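You operate a simulated robot arm through the tools that you are given. There is no shell and no other tool. Be economical: measure what you need, move in short steps, check, and stop when the job is done.

You are at the controls of a simulated two-armed robot. One attempt, no reset.

TASK
Set up the springform tin: base in, clip shut, on the red mat.
Fine: hold the tin while you shut the clip. Wipe the spilt flour up with the orange cloth and put the cloth back. What is to be rubbed or washed off counts as gone when no trace of it is left.
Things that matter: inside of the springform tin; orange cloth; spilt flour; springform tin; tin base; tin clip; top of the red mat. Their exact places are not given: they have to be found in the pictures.

The check looks at the end state, three seconds after you hand in, the way a careful person would. Anything else that was tipped, shoved, dropped, spilled or broken makes it a failure. Flat cloth is picked up by pressing the open fingertips on it (5 to 10 N) and closing them slowly along it; thin cloth reads only 2 to 8 mm in the jaws.

THE ROBOT
Two 7-joint arms with two-finger parallel grippers on one trunk, on a base that drives. Base frame: it is fixed to the floor where the robot stands at the start and does not move with it; the origin is under the middle of the robot, x ahead of it, y to its left, z up; the surface under the hand at the start is at about z = 91. Units: cm, rad, N and s.
The left shoulder is at the start at [12.4, 17.1, 116.2], the right one opposite. With the tool pointing down near the work surface each hand reaches from about 44 to 92 cm from the robot's upright axis, wherever it stands, measured 20 degrees to its own side. Places, roughly: inside of the springform tin [50, -10, 90]; spilt flour [50, -20, 90]; tin clip [40, -10, 90]; top of the red mat [50, -50, 90]. Payload 4.4 kg a hand.
The tool frame of a hand sits at the grasp point between the pads (the TCP): z along the fingers, y along the line on which they close. The tips reach 2.3 cm beyond it. Largest opening 9.4 cm; finger width 3.8, thickness 1; the body of the gripper, 5.4 by 9.6 cm, starts 3.9 cm behind the TCP.
Orientation is that of the tool frame in the base frame, as a unit quaternion [w, x, y, z]. With the fingers straight down and closing along the base's y, the tool's x points along the base's -x, its y along +y and its z along -z.

THE INTERFACE
- The arms move only by the tool nudge_tool. It takes "left_commands", "right_commands" or both (then of equal length, played together; a hand with none holds still); each is a list of rows, each a list of 7 numbers: the shift along the base's x, y, z in units of 30 mm (1.0 is 30 mm), then the turn, a rotation vector about the base's x, y, z in units of 5 degrees (1.0 is 5 degrees), then the opening, from 0 (shut) to 1 (fully open). In form: [[x, y, z, ax, ay, az, jaw], ...]. A call has 1 to 10 rows; each row shifts and turns the commanded pose from where the row before left it. A call with a number of a shift or a turn outside -1 to 1 is refused whole. Each row takes 0.2 s and may step no farther than 5 cm and 0.15 rad from the row before; otherwise, or with a gripper value out of range, the whole call is refused. A pose out of reach is approached as far as the arm can. The call stops where the force on the tool passes 40 N (or 10 N more than at its start, if that is more) or the arm is blocked; 0.2 s more then pass. The fingers move at their own pace (about 7.2 cm/s each) and stop on an object; they squeeze with about 45 N. The grip force told is the motor's: it shows also when the fingers shut on nothing. Time passes only in rows, and 0.2 s behind the last, so rows that do not move let the fingers close. It gives the time, the measured TCP pose, the force on the tool (base axes), the opening and the grip force at its end, in the units of the frame above (readings bear some noise), with the torque about the TCP (base axes, N m) and any sound that the robot's microphone picked up.
- Cameras (640 x 400 px; columns grow to the right, rows downward): "scene" is now at [24.07, -1.47, 131.57]; the picture's right is [-0.16, -0.99, 0.00], its down [-0.47, 0.08, -0.88] and it looks along [0.87, -0.14, -0.47] (base axes); focal length 214 px, centre (320, 200). "left" rides on the left gripper at [8.6, -1.6, -7.4] in its tool frame; the picture's right is [0.18, 0.98, 0.00], its down [-0.58, 0.11, -0.81] and it looks along [-0.79, 0.15, 0.59] (tool axes); focal length 243 px, centre (320, 200). "right" rides on the right gripper at [8.6, 1.6, -7.5] in its tool frame; the picture's right is [-0.18, 0.98, 0.00], its down [-0.58, -0.11, -0.81] and it looks along [-0.79, -0.15, 0.59] (tool axes); focal length 243 px, centre (320, 200).
- get_image(camera): a new picture of that camera. The clock stands still meanwhile.
- move_column(by): slides the trunk up (or, below 0, down) by that many cm; the arms and the scene camera ride with it, the base frame stays. It gives what a move gives, with no picture.
- roll_base(legs): drives the robot by 1 to 6 legs, each [ahead, left, turn to the left] in cm, cm and rad, along the robot's own axes; the way and the turn of a leg run together, so that a leg with both is an arc; at most 150 cm and 3.142 rad a leg. The arms and the cameras ride along, it lands a little off, and it stops where it bumps. It gives what a move gives.
- head_to(pan, tilt): turns the head with the scene camera to pan (to the left, within 1.396 rad either way) and tilt (down, from -0.506 to 1.204), counted from straight ahead of the robot. It gives what a move gives.
- point_at(camera, pixels): for up to 12 pixels [column, row] of the newest picture of that camera ("zoom" is the newest enlarged one), the place [x, y, z] in the base frame of the surface seen there, good to about 0.2 cm. The clock stands still meanwhile.
- zoom(camera, box): a new picture of the part [left, top, right, bottom] of that camera's present view, enlarged. The clock stands still meanwhile.
- sign_off(): hands the job in; it is judged then, once.

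Work in short steps. Measure before you move; look again where a grasp or a placing could have gone wrong, and mend it. You have 80 turns and 58 pictures in all, those below and enlarged ones among them. Open the grippers and draw the arms clear of the work before you hand the job in, unless the task says otherwise; then end with one line.

The tools are called after ">>>" as name(argument=value, ...) on one line, values as JSON. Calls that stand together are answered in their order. nudge_tool: Moves the arms, as the interface text tells. Its arguments: {"type":"object","properties":{"left_commands":{"type":"array","items":{"type":"array","items":{"type":"number"}}},"right_commands":{"type":"array","items":{"type":"array","items":{"type":"number"}}}},"required":[]} The other tools are called the same way: move_column (by) slides the trunk up or down; roll_base (legs) drives the base; head_to (pan, tilt) turns the head that bears the scene camera; get_image (camera) takes a picture; point_at (camera, pixels) gives the place of the surface under pixels of a picture; zoom (camera, box) takes an enlarged picture of a part of a camera's view; sign_off () hands the job in.

At the start:

```text
t: 0.0
left_position: [49.62, -0.9, 127.37]
left_tool_rot: [0.001, 0.0, 1.0, -0.001]
left_force: [0.1, 0.1, 0.0]
left_torque: [0.02, -0.01, 0.0]
left_width: 9.38
left_finger_force: 0.1
right_position: [43.21, -48.3, 121.0]
right_tool_rot: [0.0, 0.001, 1.0, 0.0]
right_force: [0.4, -0.3, -0.2]
right_torque: [0.01, 0.0, -0.03]
right_width: 9.4
right_finger_force: 0.0
trunk travel left (down, up): [-17.5, 21.3]
robot x, y, heading: [-0.08, -0.21, 0.004]
head pan, tilt: [-0.164, 0.492]
```

scene: 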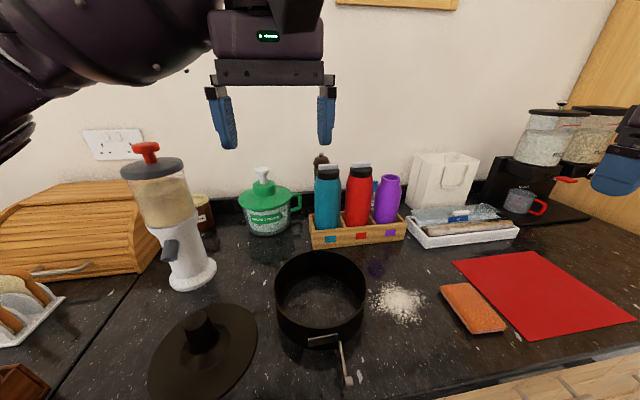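
right: 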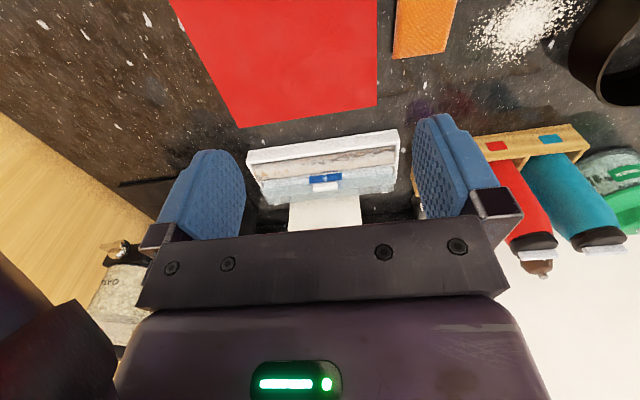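
left: 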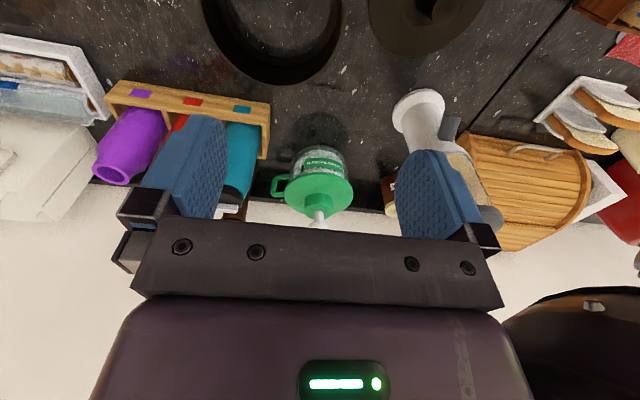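

The picture shows the tin ring near (320,295), its clip lever at (345,365), the base with its knob at (200,340), flour at (397,303), cloth at (472,307) and the mat at (540,290). I tilt the head down a bit, then zoom and measure.

>>> head_to(pan=-0.2, tilt=0.85)

>>> get_image(camera="scene")

```text
t: 0.8
left_position: [49.52, -0.92, 127.38]
left_tool_rot: [0.0, 0.0, 1.0, 0.0]
left_force: [0.3, -0.5, -1.3]
left_torque: [0.0, -0.02, 0.01]
left_width: 9.39
left_finger_force: 0.1
right_position: [43.23, -48.32, 120.86]
right_tool_rot: [-0.001, 0.0, 1.0, 0.0]
right_force: [0.0, 0.9, -0.1]
right_torque: [-0.02, -0.03, 0.01]
right_width: 9.41
right_finger_force: 0.1
trunk travel left (down, up): [-17.5, 21.3]
robot x, y, heading: [0.17, -0.31, -0.001]
head pan, tilt: [-0.201, 0.85]
```

```text
54 pictures are left
```

scene: 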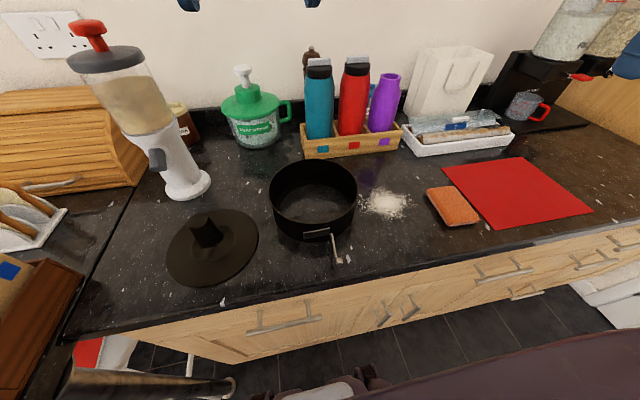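

Now an enlarged view of the tin and the base, and measurements of all the items.

>>> zoom(camera="scene", box=[150, 150, 374, 290])

>>> point_at(camera="scene", pixels=[[205, 220], [207, 240], [168, 250], [257, 240], [213, 283], [385, 204], [405, 212], [368, 204], [452, 206], [432, 188], [472, 189], [440, 225]])

>>> point_at(camera="scene", pixels=[[480, 220], [516, 192], [443, 168], [524, 158], [590, 210], [488, 230], [412, 207], [385, 190], [385, 217], [364, 196], [393, 214], [320, 210]])

```text
2.86 times, centred on (262, 220) of scene
```

zoom: 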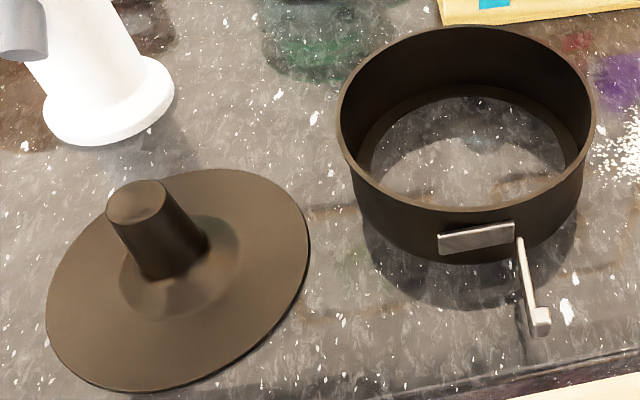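

```text
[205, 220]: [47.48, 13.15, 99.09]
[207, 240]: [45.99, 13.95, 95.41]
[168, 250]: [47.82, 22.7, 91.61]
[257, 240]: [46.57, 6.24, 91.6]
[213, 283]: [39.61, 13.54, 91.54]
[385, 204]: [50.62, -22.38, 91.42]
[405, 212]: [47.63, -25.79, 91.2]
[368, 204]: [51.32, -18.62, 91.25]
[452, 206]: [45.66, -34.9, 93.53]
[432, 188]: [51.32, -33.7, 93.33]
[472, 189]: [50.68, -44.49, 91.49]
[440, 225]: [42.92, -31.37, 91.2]
```

```text
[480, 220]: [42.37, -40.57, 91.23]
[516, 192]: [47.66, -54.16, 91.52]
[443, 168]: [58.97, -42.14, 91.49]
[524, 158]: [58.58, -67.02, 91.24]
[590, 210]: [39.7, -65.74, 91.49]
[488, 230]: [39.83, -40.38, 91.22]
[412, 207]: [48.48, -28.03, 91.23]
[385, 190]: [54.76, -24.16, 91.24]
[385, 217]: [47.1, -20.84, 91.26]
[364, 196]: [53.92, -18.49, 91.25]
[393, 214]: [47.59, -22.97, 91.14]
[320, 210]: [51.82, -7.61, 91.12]
```

I measure the ring: rim, inner ledge, clip plate and lever tip, and zoom onto the clip and the cloth/flour.

>>> point_at(camera="zoom", pixels=[[341, 140], [593, 140], [466, 29], [470, 210], [345, 110], [590, 90], [541, 318], [520, 245], [446, 243], [508, 232], [375, 150], [470, 95]])

>>> zoom(camera="scene", box=[292, 212, 372, 272])

>>> point_at(camera="zoom", pixels=[[310, 200], [340, 250], [370, 330], [360, 395], [385, 395], [110, 170], [280, 140], [280, 180], [110, 200], [320, 160], [290, 120], [380, 375]])

>>> zoom(camera="scene", box=[350, 165, 494, 255])

```text
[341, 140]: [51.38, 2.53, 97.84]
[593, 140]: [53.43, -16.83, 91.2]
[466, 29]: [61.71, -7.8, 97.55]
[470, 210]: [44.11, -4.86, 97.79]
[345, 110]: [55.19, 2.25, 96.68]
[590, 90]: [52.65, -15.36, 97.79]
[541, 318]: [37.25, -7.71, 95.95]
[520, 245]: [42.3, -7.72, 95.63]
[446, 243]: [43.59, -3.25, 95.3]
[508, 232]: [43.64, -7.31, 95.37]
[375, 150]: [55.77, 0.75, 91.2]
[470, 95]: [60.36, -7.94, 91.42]
```

```text
6.67 times, centred on (332, 242) of scene
```

zoom: 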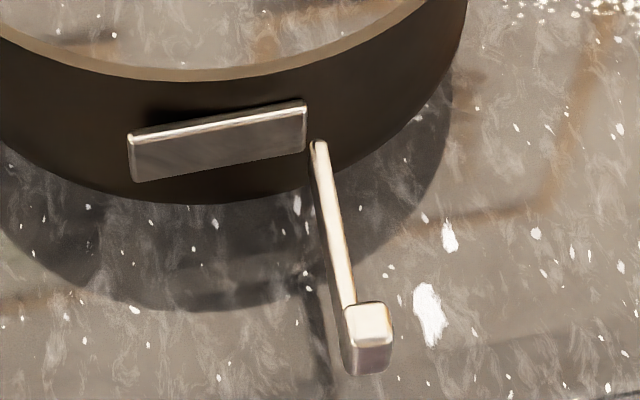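

```text
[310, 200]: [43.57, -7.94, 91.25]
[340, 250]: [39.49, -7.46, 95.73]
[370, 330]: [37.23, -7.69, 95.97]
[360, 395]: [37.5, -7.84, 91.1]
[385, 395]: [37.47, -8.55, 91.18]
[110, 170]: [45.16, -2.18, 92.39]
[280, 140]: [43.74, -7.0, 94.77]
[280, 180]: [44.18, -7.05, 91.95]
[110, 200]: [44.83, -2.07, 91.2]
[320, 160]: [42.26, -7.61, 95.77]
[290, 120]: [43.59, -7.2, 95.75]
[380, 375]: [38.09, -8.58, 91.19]
```

```text
4.44 times, centred on (422, 210) of scene
```

zoom: 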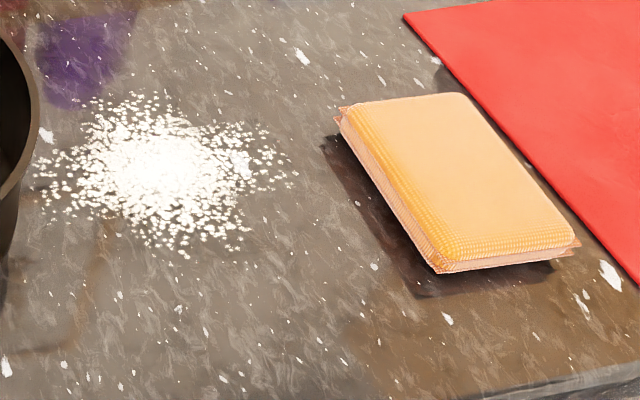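

The ring centre is about (52.8,-6.5), rim z 97.8; the base knob is near (47.5,14), top z 99; the lever points at the robot at y -7.7, knob tip x 37.2, z 95.5. I measure the knob more finely, the grinder and the cloth corners.

>>> point_at(camera="zoom", pixels=[[345, 115], [460, 96], [575, 238], [438, 268], [460, 180], [385, 190], [340, 120], [580, 245]])

>>> point_at(camera="scene", pixels=[[196, 218], [204, 216], [213, 218], [204, 228], [190, 185], [210, 180], [140, 100], [110, 68], [92, 35], [204, 214], [223, 247], [185, 250]])

>>> nudge_tool(left_commands=[[0, 1, -1, 0, 0, 0, 1], [0, 1, -1, 0, 0, 0, 1], [0, 1, -1, 0, 0, 0, 1], [0, 1, -1, 0, 0, 0, 1], [0, 0.8, 0, 0, 0, 0, 1], [0, 0, 0, 0, 0, 0, 1]])

>>> get_image(camera="left")

```text
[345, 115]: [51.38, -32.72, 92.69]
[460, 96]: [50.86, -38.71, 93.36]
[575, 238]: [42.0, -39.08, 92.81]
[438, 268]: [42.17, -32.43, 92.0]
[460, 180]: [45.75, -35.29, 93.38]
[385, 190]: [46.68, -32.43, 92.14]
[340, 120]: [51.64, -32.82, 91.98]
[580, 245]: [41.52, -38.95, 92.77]
```

```text
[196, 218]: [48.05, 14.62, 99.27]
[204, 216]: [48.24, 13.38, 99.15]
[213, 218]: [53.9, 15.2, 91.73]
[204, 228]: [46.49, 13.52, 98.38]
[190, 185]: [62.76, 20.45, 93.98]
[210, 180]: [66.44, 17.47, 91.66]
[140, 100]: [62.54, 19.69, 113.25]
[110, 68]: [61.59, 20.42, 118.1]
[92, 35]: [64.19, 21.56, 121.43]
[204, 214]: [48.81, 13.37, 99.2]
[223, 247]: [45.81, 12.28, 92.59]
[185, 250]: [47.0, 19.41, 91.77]
```

```text
t: 2.2
left_position: [49.57, 13.67, 115.31]
left_tool_rot: [0.0, 0.0, 1.0, -0.001]
left_force: [0.2, -0.4, 0.3]
left_torque: [-0.01, 0.0, -0.01]
left_width: 9.38
left_finger_force: 0.0
right_position: [43.21, -48.37, 120.81]
right_tool_rot: [-0.002, -0.001, 1.0, 0.0]
right_force: [-0.5, -0.4, -0.3]
right_torque: [0.01, 0.02, 0.02]
right_width: 9.4
right_finger_force: 0.1
trunk travel left (down, up): [-17.5, 21.3]
robot x, y, heading: [0.08, -0.04, -0.004]
head pan, tilt: [-0.201, 0.85]
```

```text
50 pictures are left
```

left: 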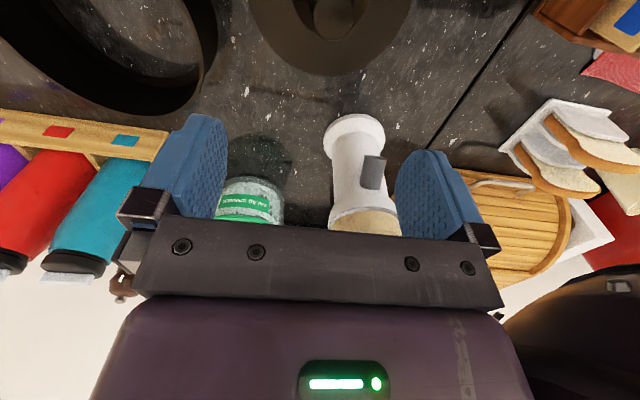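

I refine the knob top: in the first zoom it spans columns 106–166, i.e. scene columns 187–208, row ~221.

>>> point_at(camera="scene", pixels=[[198, 221], [189, 222], [207, 219], [197, 214], [199, 227], [193, 215], [221, 210], [196, 286], [166, 255], [259, 236]])

```text
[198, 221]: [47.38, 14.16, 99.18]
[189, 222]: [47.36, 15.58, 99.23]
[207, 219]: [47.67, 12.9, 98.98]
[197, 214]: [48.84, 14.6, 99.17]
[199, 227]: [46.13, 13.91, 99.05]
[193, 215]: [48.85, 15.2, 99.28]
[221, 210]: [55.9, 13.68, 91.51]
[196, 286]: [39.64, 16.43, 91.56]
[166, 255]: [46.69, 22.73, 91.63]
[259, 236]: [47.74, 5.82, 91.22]
```

The knob centre is (47.5,14.2) with its top at 99.2. I descend to z 97 and close on it.

>>> nudge_tool(left_commands=[[-0.69, 0.19, -1, 0, 0, 0, 1], [0, 0, -1, 0, 0, 0, 1], [0, 0, -1, 0, 0, 0, 1], [0, 0, -1, 0, 0, 0, 1], [0, 0, -1, 0, 0, 0, 1], [0, 0, -1, 0, 0, 0, 1], [0, 0, -0.1, 0, 0, 0, 1], [0, 0, 0, 0, 0, 0, 1]])

>>> nudge_tool(left_commands=[[0, 0, 0, 0, 0, 0, 0.5], [0, 0, 0, 0, 0, 0, 0], [0, 0, 0, 0, 0, 0, 0], [0, 0, 0, 0, 0, 0, 0], [0, 0, 0, 0, 0, 0, 0]])

```text
t: 4.0
left_position: [47.59, 13.82, 97.37]
left_tool_rot: [0.001, 0.0, 1.0, 0.0]
left_force: [0.2, 0.4, -0.7]
left_torque: [-0.01, 0.02, -0.01]
left_width: 9.41
left_finger_force: 0.1
right_position: [43.22, -48.39, 120.85]
right_tool_rot: [0.0, 0.0, 1.0, 0.0]
right_force: [-0.6, -0.1, -0.3]
right_torque: [-0.01, -0.01, -0.01]
right_width: 9.38
right_finger_force: 0.0
trunk travel left (down, up): [-17.5, 21.3]
robot x, y, heading: [-0.06, 0.02, -0.001]
head pan, tilt: [-0.201, 0.85]
```

```text
t: 5.2
left_position: [47.45, 14.03, 97.27]
left_tool_rot: [0.001, -0.001, 1.0, 0.0]
left_force: [0.3, 1.0, 1.9]
left_torque: [0.03, -0.05, 0.07]
left_width: 3.67
left_finger_force: 44.8
right_position: [43.1, -48.38, 120.85]
right_tool_rot: [0.0, 0.0, 1.0, 0.0]
right_force: [-0.7, 0.0, 0.1]
right_torque: [0.01, 0.02, -0.05]
right_width: 9.39
right_finger_force: 0.1
trunk travel left (down, up): [-17.5, 21.3]
robot x, y, heading: [-0.31, -0.15, -0.003]
head pan, tilt: [-0.201, 0.85]
```

The knob is gripped at 3.67 cm. I lift 10 cm and move above the ring centre (52.8,-6.5), then check.

>>> nudge_tool(left_commands=[[0, 0, 0.5, 0, 0, 0, 0], [0, 0, 0.8, 0, 0, 0, 0], [0, 0, 1, 0, 0, 0, 0], [0, 0, 1, 0, 0, 0, 0], [0, 0, 0.5, 0, 0, 0, 0]])

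>>> nudge_tool(left_commands=[[0.2, -0.8, 0, 0, 0, 0, 0], [0.25, -1, 0, 0, 0, 0, 0], [0.3, -1, 0, 0, 0, 0, 0], [0.3, -1, 0, 0, 0, 0, 0], [0.3, -1, 0, 0, 0, 0, 0], [0.3, -1, 0, 0, 0, 0, 0], [0.13, -1, 0, 0, 0, 0, 0], [0, 0, 0, 0, 0, 0, 0], [0, 0, 0, 0, 0, 0, 0]])

>>> get_image(camera="scene")

```text
t: 6.4
left_position: [47.37, 14.11, 108.36]
left_tool_rot: [-0.001, 0.0, 1.0, 0.001]
left_force: [0.0, 0.2, -1.8]
left_torque: [-0.02, 0.04, -0.01]
left_width: 3.68
left_finger_force: 44.6
right_position: [43.17, -48.34, 120.79]
right_tool_rot: [0.0, -0.001, 1.0, 0.0]
right_force: [-0.3, 0.0, -0.1]
right_torque: [0.01, 0.03, -0.03]
right_width: 9.41
right_finger_force: 0.1
trunk travel left (down, up): [-17.5, 21.3]
robot x, y, heading: [-0.48, -0.27, -0.005]
head pan, tilt: [-0.201, 0.85]
```

```text
t: 8.4
left_position: [52.76, -6.47, 108.39]
left_tool_rot: [0.0, -0.001, 1.0, 0.0]
left_force: [0.2, -0.2, -1.5]
left_torque: [-0.03, 0.03, -0.01]
left_width: 3.7
left_finger_force: 44.7
right_position: [43.12, -48.48, 121.03]
right_tool_rot: [0.001, 0.0, 1.0, -0.001]
right_force: [0.6, 0.4, 0.8]
right_torque: [0.03, -0.01, 0.01]
right_width: 9.4
right_finger_force: 0.0
trunk travel left (down, up): [-17.5, 21.3]
robot x, y, heading: [-0.15, 0.2, -0.0]
head pan, tilt: [-0.201, 0.85]
```

```text
49 pictures are left
```

scene: 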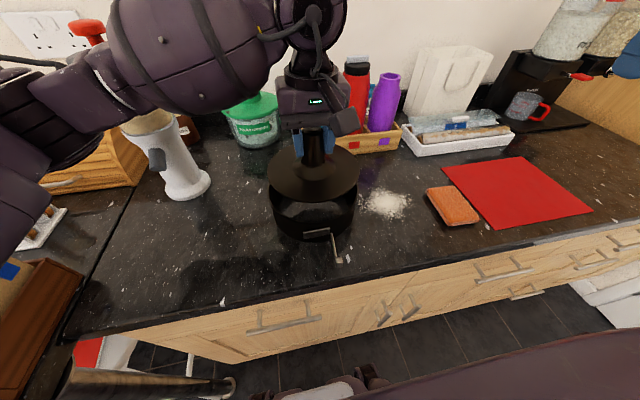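

I measure the disc's rim above the ring to compare its centre with the ring's fitted centre (52.9,-6.34).

>>> point_at(camera="scene", pixels=[[269, 179], [356, 176], [308, 202], [325, 202], [285, 197], [345, 194], [275, 190], [352, 188]])

```text
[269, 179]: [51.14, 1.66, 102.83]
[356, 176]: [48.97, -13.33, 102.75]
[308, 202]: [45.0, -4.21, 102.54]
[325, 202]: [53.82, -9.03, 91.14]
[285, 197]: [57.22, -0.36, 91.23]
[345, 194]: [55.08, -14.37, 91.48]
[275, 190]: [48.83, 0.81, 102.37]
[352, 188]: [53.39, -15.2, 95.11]
```

The disc centre is about (52.8,-6.3), aligned within 1 mm. I lower it in steps into the ring.

>>> nudge_tool(left_commands=[[0.03, 0, -0.8, 0, 0, 0, 0], [0, 0, -0.8, 0, 0, 0, 0], [0, 0, -0.7, 0, 0, 0, 0], [0, 0, -0.4, 0, 0, 0, 0], [0, 0, -0.3, 0, 0, 0, 0], [0, 0, -0.2, 0, 0, 0, 0], [0, 0, 0, 0, 0, 0, 0]])

>>> zoom(camera="scene", box=[240, 130, 400, 270])

```text
t: 10.0
left_position: [52.67, -6.36, 98.95]
left_tool_rot: [0.0, -0.001, 1.0, 0.0]
left_force: [0.0, 0.4, -0.9]
left_torque: [0.0, 0.03, 0.01]
left_width: 3.69
left_finger_force: 45.1
right_position: [43.14, -48.29, 120.91]
right_tool_rot: [0.0, -0.001, 1.0, 0.0]
right_force: [-0.5, 1.1, -0.3]
right_torque: [-0.02, 0.03, -0.01]
right_width: 9.41
right_finger_force: 0.1
trunk travel left (down, up): [-17.5, 21.3]
robot x, y, heading: [-0.1, 0.01, 0.001]
head pan, tilt: [-0.201, 0.85]
```

```text
2.86 times, centred on (320, 200) of scene
```

zoom: 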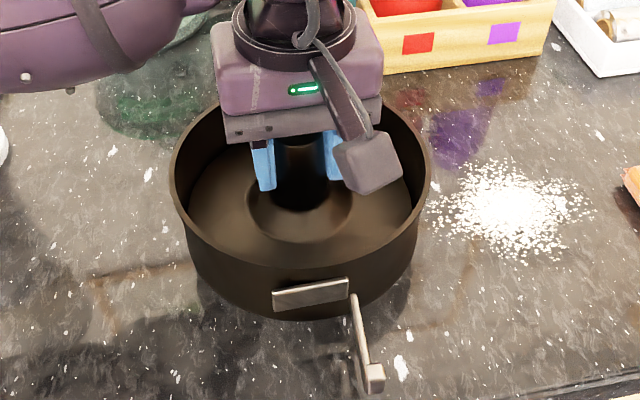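

The disc is inside the ring with no contact force; I lower it the last bit until it touches the ledge.

>>> nudge_tool(left_commands=[[0, 0, -0.15, 0, 0, 0, 0], [0, 0, -0.12, 0, 0, 0, 0], [0, 0, -0.1, 0, 0, 0, 0], [0, 0, -0.07, 0, 0, 0, 0], [0, 0, 0, 0, 0, 0, 0]])

```text
t: 11.2
left_position: [52.8, -6.33, 97.54]
left_tool_rot: [0.0, 0.0, 1.0, 0.0]
left_force: [0.1, -0.3, -1.1]
left_torque: [0.01, -0.04, 0.01]
left_width: 3.68
left_finger_force: 44.9
right_position: [43.17, -48.28, 120.85]
right_tool_rot: [0.001, 0.0, 1.0, 0.0]
right_force: [0.1, 0.0, 0.8]
right_torque: [0.0, 0.01, 0.0]
right_width: 9.39
right_finger_force: 0.0
trunk travel left (down, up): [-17.5, 21.3]
robot x, y, heading: [0.02, 0.12, 0.001]
head pan, tilt: [-0.201, 0.85]
```

>>> nudge_tool(left_commands=[[0, 0, -0.05, 0, 0, 0, 0], [0, 0, -0.03, 0, 0, 0, 0], [0, 0, 0, 0, 0, 0, 0]])

```text
t: 12.0
left_position: [52.75, -6.31, 97.55]
left_tool_rot: [0.001, -0.001, 1.0, -0.001]
left_force: [-0.6, 0.0, 13.6]
left_torque: [0.03, 0.34, -0.03]
left_width: 3.68
left_finger_force: 45.0
right_position: [43.16, -48.31, 121.05]
right_tool_rot: [0.0, 0.0, 1.0, 0.001]
right_force: [0.5, -1.1, 0.4]
right_torque: [0.0, 0.01, 0.03]
right_width: 9.4
right_finger_force: 0.0
trunk travel left (down, up): [-17.5, 21.3]
robot x, y, heading: [-0.08, -0.01, 0.002]
head pan, tilt: [-0.201, 0.85]
```

The base sits on the ledge (z 97.55, 13.6 N up). I release the knob, rise, and shift to the left wall at (52.9,2.6) to hold the ring.

>>> nudge_tool(left_commands=[[0, 0, 0.05, 0, 0, 0, 0], [0, 0, 0, 0, 0, 0, 1], [0, 0, 0, 0, 0, 0, 1], [0, 0, 0, 0, 0, 0, 1], [0, 0, 1, 0, 0, 0, 1], [0, 0, 1, 0, 0, 0, 1], [0, 1, 0, 0, 0, 0, 0.5], [0, 1, 0, 0, 0, 0, 0.4], [0.04, 0.98, 0, 0, 0, 0, 0.4], [0, 0, 0, 0, 0, 0, 0.4]])

>>> zoom(camera="scene", box=[240, 130, 400, 270])

>>> get_image(camera="left")

```text
t: 14.2
left_position: [52.92, 2.43, 103.62]
left_tool_rot: [0.0, -0.001, 1.0, 0.001]
left_force: [-0.1, -0.3, 0.3]
left_torque: [-0.03, -0.01, 0.02]
left_width: 3.77
left_finger_force: 0.2
right_position: [43.32, -48.33, 120.87]
right_tool_rot: [-0.001, 0.0, 1.0, 0.0]
right_force: [0.1, -0.5, 0.0]
right_torque: [0.05, -0.02, -0.03]
right_width: 9.41
right_finger_force: 0.0
trunk travel left (down, up): [-17.5, 21.3]
robot x, y, heading: [0.17, 0.29, 0.004]
head pan, tilt: [-0.201, 0.85]
```

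```text
2.86 times, centred on (320, 200) of scene
```

zoom: 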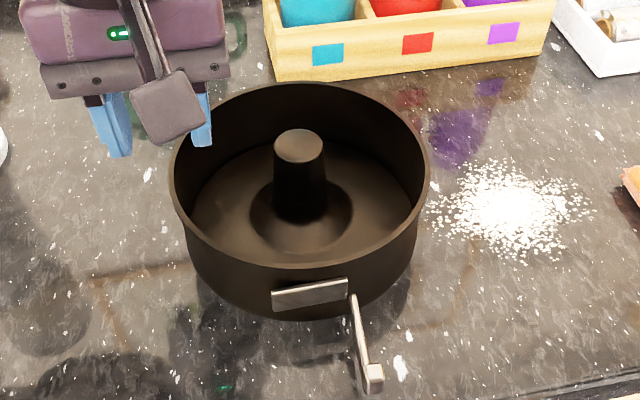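

```text
46 pictures are left
```

left: 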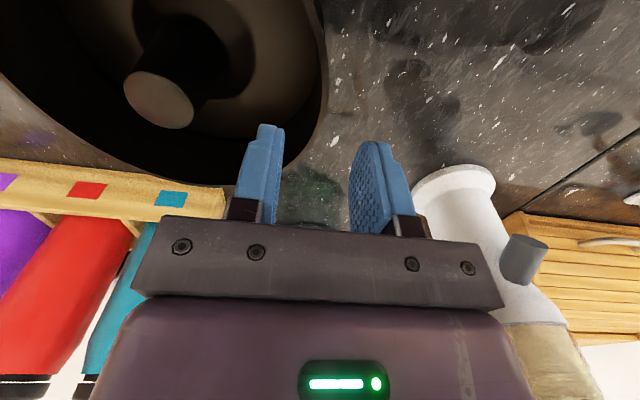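

The base sits flat inside the ring. I lower the left hand astride the left wall and close it.

>>> nudge_tool(left_commands=[[0, 0.05, -0.7, 0, 0, 0, 0.4], [0, 0, -0.7, 0, 0, 0, 0.4], [0, 0, -0.6, 0, 0, 0, 0.4], [0, 0, -0.2, 0, 0, 0, 0.4], [0, 0, 0, 0, 0, 0, 0.4], [0, 0, 0, 0, 0, 0, 0.2], [0, 0, 0, 0, 0, 0, 0], [0, 0, 0, 0, 0, 0, 0], [0, 0, 0, 0, 0, 0, 0]])

>>> zoom(camera="scene", box=[240, 130, 400, 270])

>>> point_at(camera="zoom", pixels=[[375, 370], [375, 383], [355, 310], [362, 345], [345, 290], [275, 297], [300, 150], [310, 265]])

```text
t: 16.2
left_position: [52.93, 2.79, 97.03]
left_tool_rot: [0.0, 0.0, 1.0, 0.0]
left_force: [0.0, -1.4, 1.0]
left_torque: [0.19, -0.13, -0.05]
left_width: 0.77
left_finger_force: 45.1
right_position: [43.15, -48.38, 120.88]
right_tool_rot: [0.0, 0.0, 1.0, 0.0]
right_force: [-0.1, 0.2, -0.5]
right_torque: [0.02, -0.04, 0.01]
right_width: 9.42
right_finger_force: 0.0
trunk travel left (down, up): [-17.5, 21.3]
robot x, y, heading: [0.02, 0.03, -0.007]
head pan, tilt: [-0.201, 0.85]
```

```text
2.86 times, centred on (320, 200) of scene
```

zoom: 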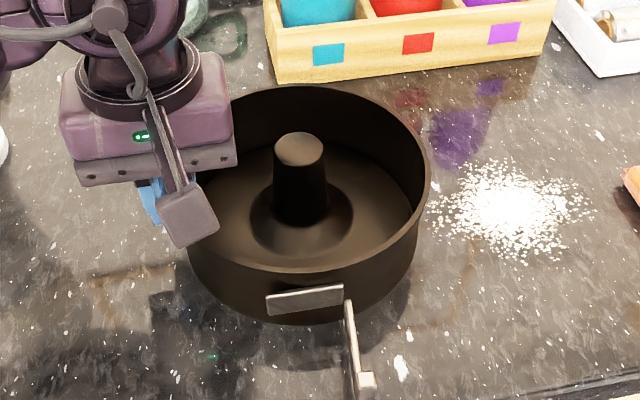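

```text
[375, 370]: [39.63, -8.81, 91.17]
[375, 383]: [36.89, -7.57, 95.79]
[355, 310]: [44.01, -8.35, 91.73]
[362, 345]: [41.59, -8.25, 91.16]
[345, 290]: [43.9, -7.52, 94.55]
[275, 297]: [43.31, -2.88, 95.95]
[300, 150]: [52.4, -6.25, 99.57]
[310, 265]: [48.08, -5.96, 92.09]
```

The ring is held, but the lever tip at x≈37 lies nearer than the right hand's 44 cm reach. I'll release the ring, rise, and back the base up about 12 cm; first I check what stands near the base at lower left of the scene.

>>> nudge_tool(left_commands=[[0, 0, 0, 0, 0, 0, 0.4], [0, 0, 0, 0, 0, 0, 0.4], [0, 0, 0, 0, 0, 0, 0.4], [0, 0, 0.6, 0, 0, 0, 0.4], [0, 0, 0.8, 0, 0, 0, 0.4], [0, 0, 1, 0, 0, 0, 0.4], [0, 0, 0.6, 0, 0, 0, 0.4]])

>>> head_to(pan=0.3, tilt=1.2)

>>> get_image(camera="scene")

```text
t: 17.8
left_position: [52.96, 2.93, 105.97]
left_tool_rot: [0.0, 0.0, 1.0, 0.0]
left_force: [0.1, 0.4, -0.7]
left_torque: [0.01, 0.0, 0.01]
left_width: 3.74
left_finger_force: 0.1
right_position: [43.06, -48.38, 120.99]
right_tool_rot: [0.0, 0.0, 1.0, -0.001]
right_force: [0.6, -0.9, -0.3]
right_torque: [-0.01, 0.03, -0.02]
right_width: 9.4
right_finger_force: 0.1
trunk travel left (down, up): [-17.5, 21.3]
robot x, y, heading: [-0.02, 0.01, -0.001]
head pan, tilt: [-0.201, 0.85]
```

```text
t: 18.8
left_position: [53.19, 2.88, 105.83]
left_tool_rot: [-0.001, 0.0, 1.0, 0.0]
left_force: [-0.1, -0.5, 0.3]
left_torque: [-0.01, -0.01, 0.01]
left_width: 3.77
left_finger_force: 0.0
right_position: [43.23, -48.22, 120.87]
right_tool_rot: [-0.001, 0.0, 1.0, 0.001]
right_force: [-0.3, 0.1, 0.0]
right_torque: [0.03, -0.01, -0.01]
right_width: 9.41
right_finger_force: 0.0
trunk travel left (down, up): [-17.5, 21.3]
robot x, y, heading: [-0.32, 0.76, 0.006]
head pan, tilt: [0.3, 1.201]
```

```text
44 pictures are left
```

scene: 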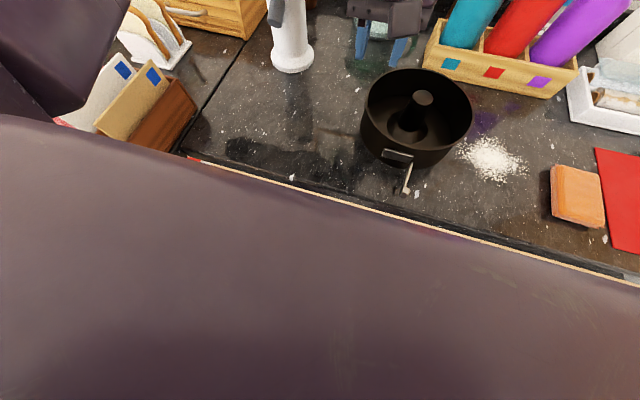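

Nothing visible is in the way to the rear; the hands are clear above the tin. I back up 12 cm and restore the head.

>>> roll_base(legs=[[-12, 0, 0]])

>>> head_to(pan=-0.2, tilt=0.75)

>>> get_image(camera="scene")

```text
t: 20.0
left_position: [41.18, 2.61, 105.86]
left_tool_rot: [0.0, 0.002, 1.0, 0.001]
left_force: [-1.1, -0.6, 0.6]
left_torque: [-0.02, -0.03, -0.01]
left_width: 3.77
left_finger_force: 0.2
right_position: [31.1, -48.52, 120.97]
right_tool_rot: [0.0, 0.001, 1.0, -0.001]
right_force: [-0.3, 0.1, 0.0]
right_torque: [0.01, 0.0, 0.01]
right_width: 9.4
right_finger_force: 0.0
trunk travel left (down, up): [-17.5, 21.3]
robot x, y, heading: [-11.68, -0.21, -0.002]
head pan, tilt: [0.3, 1.201]
```

```text
t: 20.9
left_position: [41.32, 2.56, 105.81]
left_tool_rot: [-0.001, 0.002, 1.0, 0.001]
left_force: [-0.5, -0.3, 0.2]
left_torque: [-0.01, 0.01, 0.03]
left_width: 3.74
left_finger_force: 0.0
right_position: [31.31, -48.56, 121.0]
right_tool_rot: [0.0, 0.002, 1.0, 0.0]
right_force: [0.9, -0.3, 0.4]
right_torque: [0.03, -0.03, -0.01]
right_width: 9.4
right_finger_force: 0.1
trunk travel left (down, up): [-17.5, 21.3]
robot x, y, heading: [-11.45, 0.03, -0.003]
head pan, tilt: [-0.201, 0.75]
```

```text
43 pictures are left
```

scene: 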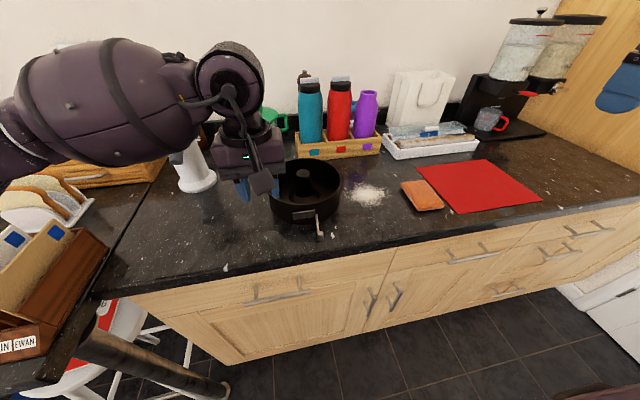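

I re-approach at the back-left of the wall (60° round) with the left hand yawed 30°, so its camera stays clear of the right hand at the lever. First I measure the neighbours behind: rack and jug, and the ring and lever anew.

>>> point_at(camera="scene", pixels=[[278, 120], [270, 135], [300, 154], [350, 152], [308, 120], [200, 185], [320, 237], [318, 215], [306, 174], [338, 175], [306, 211], [306, 160]])

>>> nudge_tool(left_commands=[[0.894, -0.058, 0, 0, 0, -1, 0.4], [0.894, -0.058, 0, 0, 0, -1, 0.4], [0.894, -0.058, 0, 0, 0, -1, 0.4], [0.894, -0.058, 0, 0, 0, -1, 0.4], [0.894, -0.058, 0, 0, 0, -1, 0.4], [0.894, -0.058, 0, 0, 0, -1, 0.4], [0, 0, 0, 0, 0, 0, 0.4]], right_commands=[[0, 1, 0, 0, 0, 0, 0.4], [0, 1, 0, 0, 0, 0, 0], [0, 1, 0, 0, 0, 0, 0], [0.2, 1, 0, 0, 0, 0, 0], [0.4, 1, 0, 0, 0, 0, 0], [0.5, 1, 0, 0, 0, 0, 0], [0.5, 1, 0, 0, 0, 0, 0]])

>>> get_image(camera="scene")

```text
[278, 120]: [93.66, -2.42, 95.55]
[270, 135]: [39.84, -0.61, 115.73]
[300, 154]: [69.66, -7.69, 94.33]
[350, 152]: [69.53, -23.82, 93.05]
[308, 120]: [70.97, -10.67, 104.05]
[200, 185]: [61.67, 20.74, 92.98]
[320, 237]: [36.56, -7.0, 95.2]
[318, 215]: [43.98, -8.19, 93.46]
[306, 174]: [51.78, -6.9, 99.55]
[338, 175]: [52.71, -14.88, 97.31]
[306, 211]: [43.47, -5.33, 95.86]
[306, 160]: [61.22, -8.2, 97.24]
```

```text
t: 22.5
left_position: [57.41, 1.56, 105.89]
left_tool_rot: [0.0, 0.262, 0.965, 0.001]
left_force: [-0.4, -0.3, -0.1]
left_torque: [-0.04, 0.03, -0.02]
left_width: 3.77
left_finger_force: 0.1
right_position: [36.26, -27.18, 120.83]
right_tool_rot: [-0.001, 0.001, 1.0, -0.001]
right_force: [0.5, 0.3, 0.7]
right_torque: [-0.01, -0.01, -0.02]
right_width: 0.03
right_finger_force: 42.6
trunk travel left (down, up): [-17.5, 21.3]
robot x, y, heading: [-11.86, 0.06, -0.005]
head pan, tilt: [-0.201, 0.75]
```

```text
42 pictures are left
```

scene: 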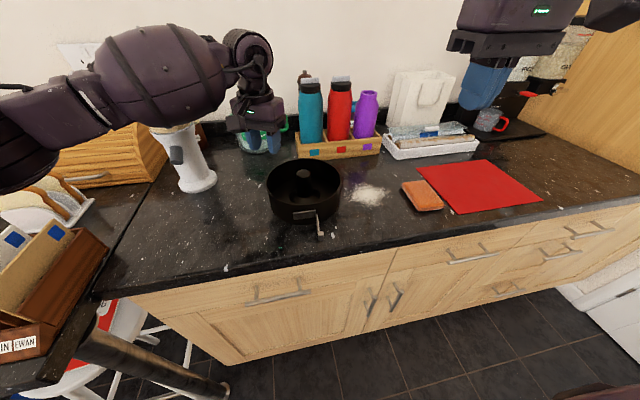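

The rack front is at x 69.6, well clear. I lower the left hand to just above the rim and check the straddle; the right hand moves toward the lever's right side.

>>> nudge_tool(left_commands=[[-0.05, 0, -0.6, 0, 0, 0, 0.4], [0, 0, -0.6, 0, 0, 0, 0.4], [0, 0, -0.3, 0, 0, 0, 0.4], [0, 0, 0, 0, 0, 0, 0.4], [0, 0, 0, 0, 0, 0, 0.4]], right_commands=[[0.5, 1, -0.5, 0, 0, 0, 0], [0.5, 1, -1, 0, 0, 0, 0], [0, 1, -1, 0, 0, 0, 0], [0, 0.8, -1, 0, 0, 0, 0], [0, 0, -1, 0, 0, 0, 0]])

>>> zoom(camera="scene", box=[220, 100, 400, 250])

```text
t: 23.7
left_position: [57.29, 1.49, 101.33]
left_tool_rot: [0.0, 0.26, 0.966, 0.0]
left_force: [-0.6, 0.2, 0.2]
left_torque: [0.01, -0.01, 0.0]
left_width: 3.75
left_finger_force: 0.0
right_position: [38.97, -16.12, 107.18]
right_tool_rot: [0.0, 0.003, 1.0, 0.0]
right_force: [-0.3, 0.6, -0.3]
right_torque: [0.0, 0.03, -0.02]
right_width: 0.0
right_finger_force: 42.4
trunk travel left (down, up): [-17.5, 21.3]
robot x, y, heading: [-11.77, 0.11, -0.003]
head pan, tilt: [-0.201, 0.75]
```

```text
2.67 times, centred on (310, 175) of scene
```

zoom: 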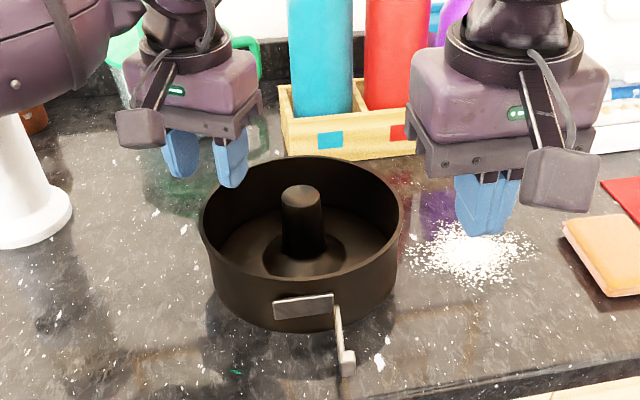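

The left fingers are set to straddle the wall. I lower to z 97 and close on it, and bring the right fingertips to lever height at (39,-14).

>>> nudge_tool(left_commands=[[0, 0.02, -0.6, 0, 0, 0, 0.4], [0, 0, -0.6, 0, 0, 0, 0.4], [0, 0, -0.24, 0, 0, 0, 0.4], [0, 0, 0, 0, 0, 0, 0.4], [0, 0, 0, 0, 0, 0, 0.2], [0, 0, 0, 0, 0, 0, 0], [0, 0, 0, 0, 0, 0, 0], [0, 0, 0, 0, 0, 0, 0]], right_commands=[[0, 0.3, -0.6, 0, 0, 0, 0], [0, 0.3, -0.7, 0, 0, 0, 0], [0, 0, -0.7, 0, 0, 0, 0], [0, 0, -0.7, 0, 0, 0, 0], [0, 0, -0.5, 0, 0, 0, 0], [0, 0, -0.4, 0, 0, 0, 0], [0, 0, -0.15, 0, 0, 0, 0], [0, 0, 0, 0, 0, 0, 0]])

>>> zoom(camera="scene", box=[240, 130, 400, 255])

```text
t: 25.5
left_position: [57.4, 1.67, 97.08]
left_tool_rot: [0.0, 0.26, 0.965, 0.0]
left_force: [-0.3, 0.1, -1.5]
left_torque: [0.18, -0.17, -0.01]
left_width: 0.77
left_finger_force: 44.8
right_position: [37.51, -16.13, 99.41]
right_tool_rot: [0.0, 0.002, 1.0, 0.0]
right_force: [0.0, 0.5, -0.1]
right_torque: [-0.02, 0.0, 0.02]
right_width: 0.0
right_finger_force: 42.1
right hand out of reach, approached as far as the arm can: row 2, 3, 5, 6
trunk travel left (down, up): [-17.5, 21.3]
robot x, y, heading: [-11.6, -0.3, -0.004]
head pan, tilt: [-0.201, 0.75]
```

```text
3.20 times, centred on (320, 192) of scene
```

zoom: 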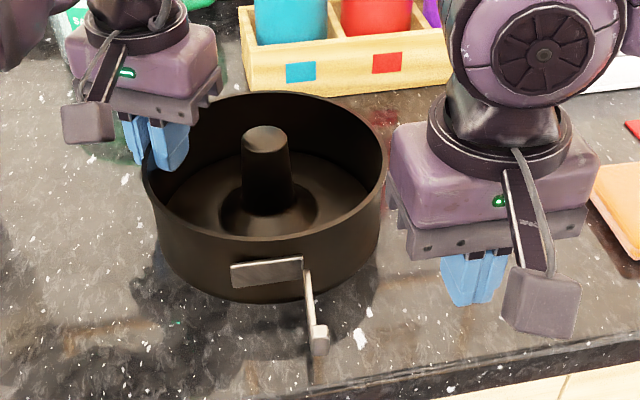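

The right hand lags its commanded pose; I hold still a moment to see whether it catches up.

>>> nudge_tool(right_commands=[[0, 0, 0, 0, 0, 0, 0], [0, 0, 0, 0, 0, 0, 0], [0, 0, 0, 0, 0, 0, 0]])

```text
t: 26.3
left_position: [57.42, 1.63, 97.07]
left_tool_rot: [0.0, 0.26, 0.966, 0.0]
left_force: [0.2, 1.0, 0.4]
left_torque: [0.24, -0.21, 0.02]
left_width: 0.77
left_finger_force: 45.4
right_position: [37.52, -16.12, 99.34]
right_tool_rot: [0.0, 0.001, 1.0, 0.0]
right_force: [0.2, -0.4, -0.4]
right_torque: [0.03, 0.0, -0.03]
right_width: 0.01
right_finger_force: 42.2
trunk travel left (down, up): [-17.5, 21.3]
robot x, y, heading: [-11.76, 0.05, -0.003]
head pan, tilt: [-0.201, 0.75]
```

It holds where it is. I try moving on in small steps toward (39,-13) and down.

>>> nudge_tool(right_commands=[[0.25, 0.3, 0, 0, 0, 0, 0], [0.25, 0.3, 0, 0, 0, 0, 0], [0, 0, -0.3, 0, 0, 0, 0], [0, 0, -0.3, 0, 0, 0, 0], [0, 0, -0.3, 0, 0, 0, 0], [0, 0, 0, 0, 0, 0, 0]])

```text
t: 27.7
left_position: [57.36, 1.65, 97.03]
left_tool_rot: [-0.001, 0.26, 0.966, 0.0]
left_force: [1.1, 0.1, -1.6]
left_torque: [0.29, -0.16, 0.04]
left_width: 0.72
left_finger_force: 45.1
right_position: [37.42, -16.96, 97.41]
right_tool_rot: [0.0, 0.002, 1.0, 0.0]
right_force: [-0.4, -0.4, -0.5]
right_torque: [-0.01, 0.01, 0.0]
right_width: 0.0
right_finger_force: 42.3
right hand out of reach, approached as far as the arm can: row 1, 2, 3, 4, 5
trunk travel left (down, up): [-17.5, 21.3]
robot x, y, heading: [-11.89, 0.16, -0.003]
head pan, tilt: [-0.201, 0.75]
```

The right hand stops short moving left; perhaps a wrist limit. I try yawing it 20° to the left while moving left.

>>> nudge_tool(right_commands=[[0, 0, 0, 0, 0, 1, 0], [0, 0, 0, 0, 0, 1, 0], [0, 0, 0, 0, 0, 1, 0], [0, 0, 0, 0, 0, 1, 0], [0.2, 0.3, 0, 0, 0, 0, 0], [0.2, 0.3, 0, 0, 0, 0, 0], [0, 0, 0, 0, 0, 0, 0]])

```text
t: 29.3
left_position: [57.39, 1.7, 96.96]
left_tool_rot: [0.0, 0.261, 0.965, 0.0]
left_force: [-0.8, 1.6, -0.7]
left_torque: [0.28, -0.21, 0.01]
left_width: 0.74
left_finger_force: 44.1
right_position: [38.07, -16.89, 98.24]
right_tool_rot: [0.0, -0.172, 0.985, 0.001]
right_force: [-0.5, -0.1, -0.9]
right_torque: [0.0, 0.01, -0.01]
right_width: 0.0
right_finger_force: 42.7
right hand out of reach, approached as far as the arm can: row 5, 6
trunk travel left (down, up): [-17.5, 21.3]
robot x, y, heading: [-11.6, 0.09, -0.0]
head pan, tilt: [-0.201, 0.75]
```

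It looks like a minimum-distance limit. I'll shift the base back and left; first I measure the brown object at lower left (150,365) of the last scene picture to see whether it is in the way.

>>> point_at(camera="scene", pixels=[[220, 388], [150, 365], [100, 345], [60, 350], [130, 320], [90, 392], [190, 350]])

>>> nudge_tool(left_commands=[[0, 0, 0, 0, 0, 0, 0.4], [0, 0, 0, 0, 0, 0, 0.4], [0, 0, 0, 0, 0, 0, 0.4], [0, 0, 0.8, 0, 0, 0, 0.4], [0, 0, 0.8, 0, 0, 0, 0.4], [0, 0, 1, 0, 0, 0, 0.4], [0, 0, 1, 0, 0, 0, 0.4], [0, 0, 0.4, 0, 0, 0, 0.4]], right_commands=[[0, 0, 0.5, 0, 0, -1, 0], [0, 0, 0.5, 0, 0, -1, 0], [0, 0, 0.5, 0, 0, -1, 0], [0, 0, 0.5, 0, 0, -1, 0], [0, 0, 0.5, 0, 0, 0, 0], [0, 0, 0.5, 0, 0, 0, 0], [0, 0, 0, 0, 0, 0, 0], [0, 0, 0, 0, 0, 0, 0]])

```text
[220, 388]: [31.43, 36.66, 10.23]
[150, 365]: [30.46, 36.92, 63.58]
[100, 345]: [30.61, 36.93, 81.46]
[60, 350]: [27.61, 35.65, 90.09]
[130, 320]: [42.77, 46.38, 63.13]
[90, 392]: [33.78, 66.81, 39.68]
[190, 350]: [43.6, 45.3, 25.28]
```

```text
t: 31.1
left_position: [57.18, 1.61, 108.89]
left_tool_rot: [0.0, 0.26, 0.966, 0.0]
left_force: [-0.8, 0.4, -0.6]
left_torque: [0.02, -0.01, 0.02]
left_width: 3.77
left_finger_force: 0.0
right_position: [37.95, -17.0, 107.27]
right_tool_rot: [0.001, 0.002, 1.0, 0.0]
right_force: [0.3, 0.6, -0.8]
right_torque: [-0.04, 0.02, -0.02]
right_width: 0.0
right_finger_force: 42.5
trunk travel left (down, up): [-17.5, 21.3]
robot x, y, heading: [-11.95, -0.06, -0.008]
head pan, tilt: [-0.201, 0.75]
```

A table leg stands at (30.5,37), so I avoid going left; I only back up 10 cm more.

>>> roll_base(legs=[[-10, 0, 0]])

>>> nudge_tool(right_commands=[[1, 0.5, 0, 0, 0, 0, 0], [1, 0.5, 0, 0, 0, 0, 0], [1, 0, 0, 0, 0, 0, 0], [0.6, 0, -0.5, 0, 0, 0, 0], [0, 0, -0.5, 0, 0, 0, 0], [0, 0, -1, 0, 0, 0, 0], [0, 0, -1, 0, 0, 0, 0], [0, 0, -0.7, 0, 0, 0, 0], [0, 0, 0, 0, 0, 0, 0]], left_commands=[[0.7, 0, 0, 0, 0, 0, 0.4], [0.7, 0, 0, 0, 0, 0, 0.4], [0.7, 0, 0, 0, 0, 0, 0.4], [0.7, 0, 0, 0, 0, 0, 0.4], [0.57, 0, 0, 0, 0, 0, 0.4], [0, 0, 0, 0, 0, 0, 0.4], [0, 0, 0, 0, 0, 0, 0.4], [0, 0, 0, 0, 0, 0, 0.4], [0, 0, 0, 0, 0, 0, 0.4]])

```text
t: 32.3
left_position: [47.19, 1.86, 108.82]
left_tool_rot: [0.0, 0.26, 0.966, -0.001]
left_force: [1.0, -0.4, 0.2]
left_torque: [0.05, 0.01, 0.0]
left_width: 3.76
left_finger_force: 0.1
right_position: [27.84, -16.72, 107.15]
right_tool_rot: [-0.001, 0.001, 1.0, 0.0]
right_force: [0.1, -0.4, 0.1]
right_torque: [-0.04, -0.03, 0.02]
right_width: 0.01
right_finger_force: 42.2
trunk travel left (down, up): [-17.5, 21.3]
robot x, y, heading: [-21.7, -0.15, -0.001]
head pan, tilt: [-0.201, 0.75]
```

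```text
t: 34.3
left_position: [57.38, 1.86, 108.85]
left_tool_rot: [0.001, 0.26, 0.966, 0.0]
left_force: [-0.5, 0.4, 0.3]
left_torque: [0.02, -0.01, 0.0]
left_width: 3.76
left_finger_force: 0.0
right_position: [32.85, -17.05, 102.78]
right_tool_rot: [0.0, 0.0, 1.0, 0.0]
right_force: [0.2, -0.1, 0.3]
right_torque: [0.01, 0.01, 0.04]
right_width: 0.0
right_finger_force: 42.1
right hand out of reach, approached as far as the arm can: row 2, 3, 4, 6, 7
trunk travel left (down, up): [-17.5, 21.3]
robot x, y, heading: [-21.84, -0.14, -0.003]
head pan, tilt: [-0.201, 0.75]
```

The right arm is stuck in an awkward posture near y -17. I raise it and swing out to loosen the joints, then try again with larger reach.

>>> nudge_tool(right_commands=[[0, -0.5, 1, 0, 0, 0, 0], [0, -1, 1, 0, 0, 0, 0], [0.3, -1, 1, 0, 0, 0, 0], [0.5, -1, 1, 0, 0, 0, 0], [1, -0.5, 1, 0, 0, 0, 0], [1, 0, 0.5, 0, 0, 0, 0], [0.5, 0, 0, 0, 0, 0, 0], [0, 0, 0, 0, 0, 0, 0]])

>>> nudge_tool(right_commands=[[0, 1, 0, 0, 0, 0, 0], [0, 1, 0, 0, 0, 0, 0], [0, 1, 0, 0, 0, 0, 0], [0, 1, 0, 0, 0, 0, 0], [0, 1, 0, 0, 0, 0, 0], [0, 0, 0, 0, 0, 0, 0]])

```text
t: 36.1
left_position: [57.42, 1.96, 108.8]
left_tool_rot: [0.0, 0.26, 0.966, 0.0]
left_force: [-0.6, -0.1, -0.3]
left_torque: [0.03, -0.01, -0.01]
left_width: 3.75
left_finger_force: 0.0
right_position: [42.59, -29.05, 119.01]
right_tool_rot: [0.0, 0.001, 1.0, 0.0]
right_force: [0.1, 0.6, 0.5]
right_torque: [-0.02, 0.01, -0.02]
right_width: 0.0
right_finger_force: 42.6
trunk travel left (down, up): [-17.5, 21.3]
robot x, y, heading: [-21.54, -0.04, -0.004]
head pan, tilt: [-0.201, 0.75]
```

```text
t: 37.5
left_position: [57.45, 1.86, 108.97]
left_tool_rot: [0.0, 0.26, 0.966, -0.001]
left_force: [-0.2, 0.0, 0.4]
left_torque: [-0.03, -0.06, 0.0]
left_width: 3.76
left_finger_force: 0.2
right_position: [42.52, -23.09, 119.12]
right_tool_rot: [0.001, 0.002, 1.0, 0.001]
right_force: [1.0, -0.2, -0.5]
right_torque: [0.01, -0.01, 0.04]
right_width: 0.0
right_finger_force: 42.3
right hand out of reach, approached as far as the arm can: row 3, 4, 5
trunk travel left (down, up): [-17.5, 21.3]
robot x, y, heading: [-21.96, -0.31, -0.002]
head pan, tilt: [-0.201, 0.75]
```

The right hand seems limited to about 19° off the axis with this yaw. I try yawing it the other way (−20°) while moving left.

>>> nudge_tool(right_commands=[[0, 0, 0, 0, 0, -1, 0], [0, 0, 0, 0, 0, -1, 0], [0, 0, 0, 0, 0, -1, 0], [0, 0, 0, 0, 0, -1, 0], [0, 1, 0, 0, 0, -1, 0], [0, 1, 0, 0, 0, -1, 0], [0, 1, 0, 0, 0, 0, 0], [0, 0, 0, 0, 0, 0, 0]])

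```text
t: 39.3
left_position: [57.36, 1.92, 108.84]
left_tool_rot: [0.0, 0.259, 0.966, 0.0]
left_force: [-0.5, 0.2, -0.7]
left_torque: [-0.01, 0.03, -0.01]
left_width: 3.78
left_finger_force: 0.1
right_position: [40.92, -21.89, 120.19]
right_tool_rot: [0.0, 0.26, 0.966, 0.0]
right_force: [-0.4, 0.3, 0.0]
right_torque: [0.0, 0.01, 0.0]
right_width: 0.04
right_finger_force: 42.3
right hand out of reach, approached as far as the arm can: row 5, 6, 7
trunk travel left (down, up): [-17.5, 21.3]
robot x, y, heading: [-21.85, 0.02, -0.002]
head pan, tilt: [-0.201, 0.75]
```

Yaw doesn't matter: the right arm stops at about 19° right of the axis. I test how far the left hand can cross to the right (it may be the one to work the lever), with the right hand moved out first.

>>> nudge_tool(right_commands=[[0, -1, 0, 0, 0, 1, 0], [0, -1, 0, 0, 0, 1, 0], [0, -1, 0, 0, 0, 1, 0], [0, -1, 0, 0, 0, 1, 0], [0, -1, 0, 0, 0, 1, 0], [0, -1, 0, 0, 0, 1, 0], [0, -1, 0, 0, 0, 0, 0.5], [0, 0, 0, 0, 0, 0, 0.5]], left_commands=[[-1, 0, 0, 0, 0, 1, 0.2], [-1, 0, 0, 0, 0, 1, 0], [-0.5, -1, 0, 0, 0, 1, 0], [0, -1, 0, 0, 0, 1, 0], [0, -1, 0, 0, 0, 1, 0], [0, -1, 0, 0, 0, 1, 0], [0, -1, 0, 0, 0, 0, 0], [0, -1, 0, 0, 0, 0, 0]])

>>> nudge_tool(left_commands=[[0, -1, 0, 0, 0, 0, 0], [0, -1, 0, 0, 0, 0, 0], [0, -1, 0, 0, 0, 0, 0], [0, 0, 0, 0, 0, 0, 0]])

>>> get_image(camera="scene")

```text
t: 41.1
left_position: [49.75, -16.38, 109.07]
left_tool_rot: [0.0, 0.001, 1.0, 0.0]
left_force: [0.5, 0.8, -0.3]
left_torque: [-0.01, -0.01, 0.02]
left_width: 0.0
left_finger_force: 42.2
right_position: [40.81, -42.99, 120.06]
right_tool_rot: [0.0, 0.001, 1.0, 0.001]
right_force: [-0.4, 0.0, -0.3]
right_torque: [0.03, -0.01, -0.04]
right_width: 4.7
right_finger_force: 0.1
trunk travel left (down, up): [-17.5, 21.3]
robot x, y, heading: [-21.87, 0.07, 0.0]
head pan, tilt: [-0.201, 0.75]
```

```text
t: 41.9
left_position: [55.35, -13.4, 110.05]
left_tool_rot: [0.0, -0.082, 0.997, -0.017]
left_force: [0.0, 0.0, 0.5]
left_torque: [0.04, 0.0, 0.01]
left_width: 0.01
left_finger_force: 42.2
left hand out of reach, approached as far as the arm can: row 2, 3
right_position: [40.86, -42.55, 120.05]
right_tool_rot: [0.001, 0.0, 1.0, 0.0]
right_force: [-0.5, 0.9, -0.3]
right_torque: [0.0, -0.01, 0.0]
right_width: 4.69
right_finger_force: 0.2
trunk travel left (down, up): [-17.5, 21.3]
robot x, y, heading: [-21.74, 0.09, 0.001]
head pan, tilt: [-0.201, 0.75]
stopped in row 3 (left hand): the arm was blocked; the commanded pose is now the measured one
```

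```text
39 pictures are left
```

scene: 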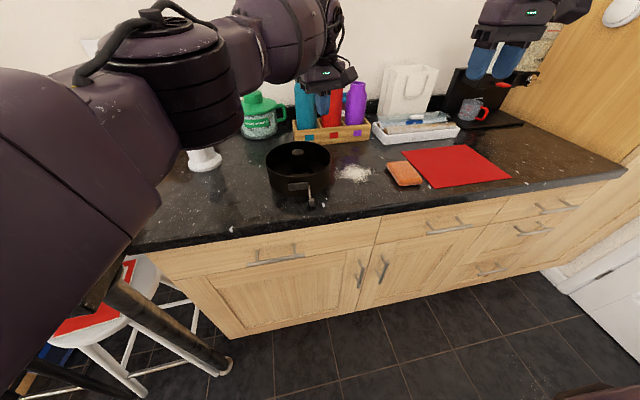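

The left hand crosses to about −15°, so the left will hold and the right will push with its fingers tilted toward +y so its wrist stays to the right. I bring the left hand back and level, then drive forward 11 cm with a slight left turn.

>>> nudge_tool(left_commands=[[-0.6, 1, 0, 0.39, 0, -0.95, 0], [-0.6, 1, 0, 0, 0, -0.95, 0], [-0.6, 1, 0, 0, 0, 0, 0.4], [-1, 1, 0.3, 0, 0, 0, 0.4], [-1, 1, 0.3, 0, 0, 0, 0.4], [-1, 0.4, 0.4, 0, 0, 0, 0.4], [0, 0, 0, 0, 0, 0, 0.4]])

>>> roll_base(legs=[[11, 0, 0], [0, 0, 0.12]])

```text
t: 43.5
left_position: [40.44, 2.22, 113.15]
left_tool_rot: [0.002, 0.007, 1.0, 0.001]
left_force: [1.2, 0.9, -0.4]
left_torque: [0.0, 0.01, 0.01]
left_width: 3.74
left_finger_force: 0.0
right_position: [41.0, -42.54, 120.01]
right_tool_rot: [0.0, -0.001, 1.0, -0.001]
right_force: [0.2, -0.5, 1.0]
right_torque: [0.01, 0.0, -0.02]
right_width: 4.68
right_finger_force: 0.0
trunk travel left (down, up): [-17.5, 21.3]
robot x, y, heading: [-21.66, 0.16, -0.002]
head pan, tilt: [-0.201, 0.75]
```

```text
t: 45.2
left_position: [50.79, 9.77, 113.17]
left_tool_rot: [0.002, -0.054, 0.999, 0.001]
left_force: [0.0, 0.1, -1.1]
left_torque: [-0.04, 0.01, -0.01]
left_width: 3.76
left_finger_force: 0.1
right_position: [56.89, -34.35, 120.12]
right_tool_rot: [-0.001, -0.062, 0.998, -0.002]
right_force: [1.0, -0.7, -0.1]
right_torque: [-0.04, 0.02, 0.02]
right_width: 4.68
right_finger_force: 0.1
trunk travel left (down, up): [-17.5, 21.3]
robot x, y, heading: [-10.94, 0.17, 0.121]
head pan, tilt: [-0.201, 0.75]
```

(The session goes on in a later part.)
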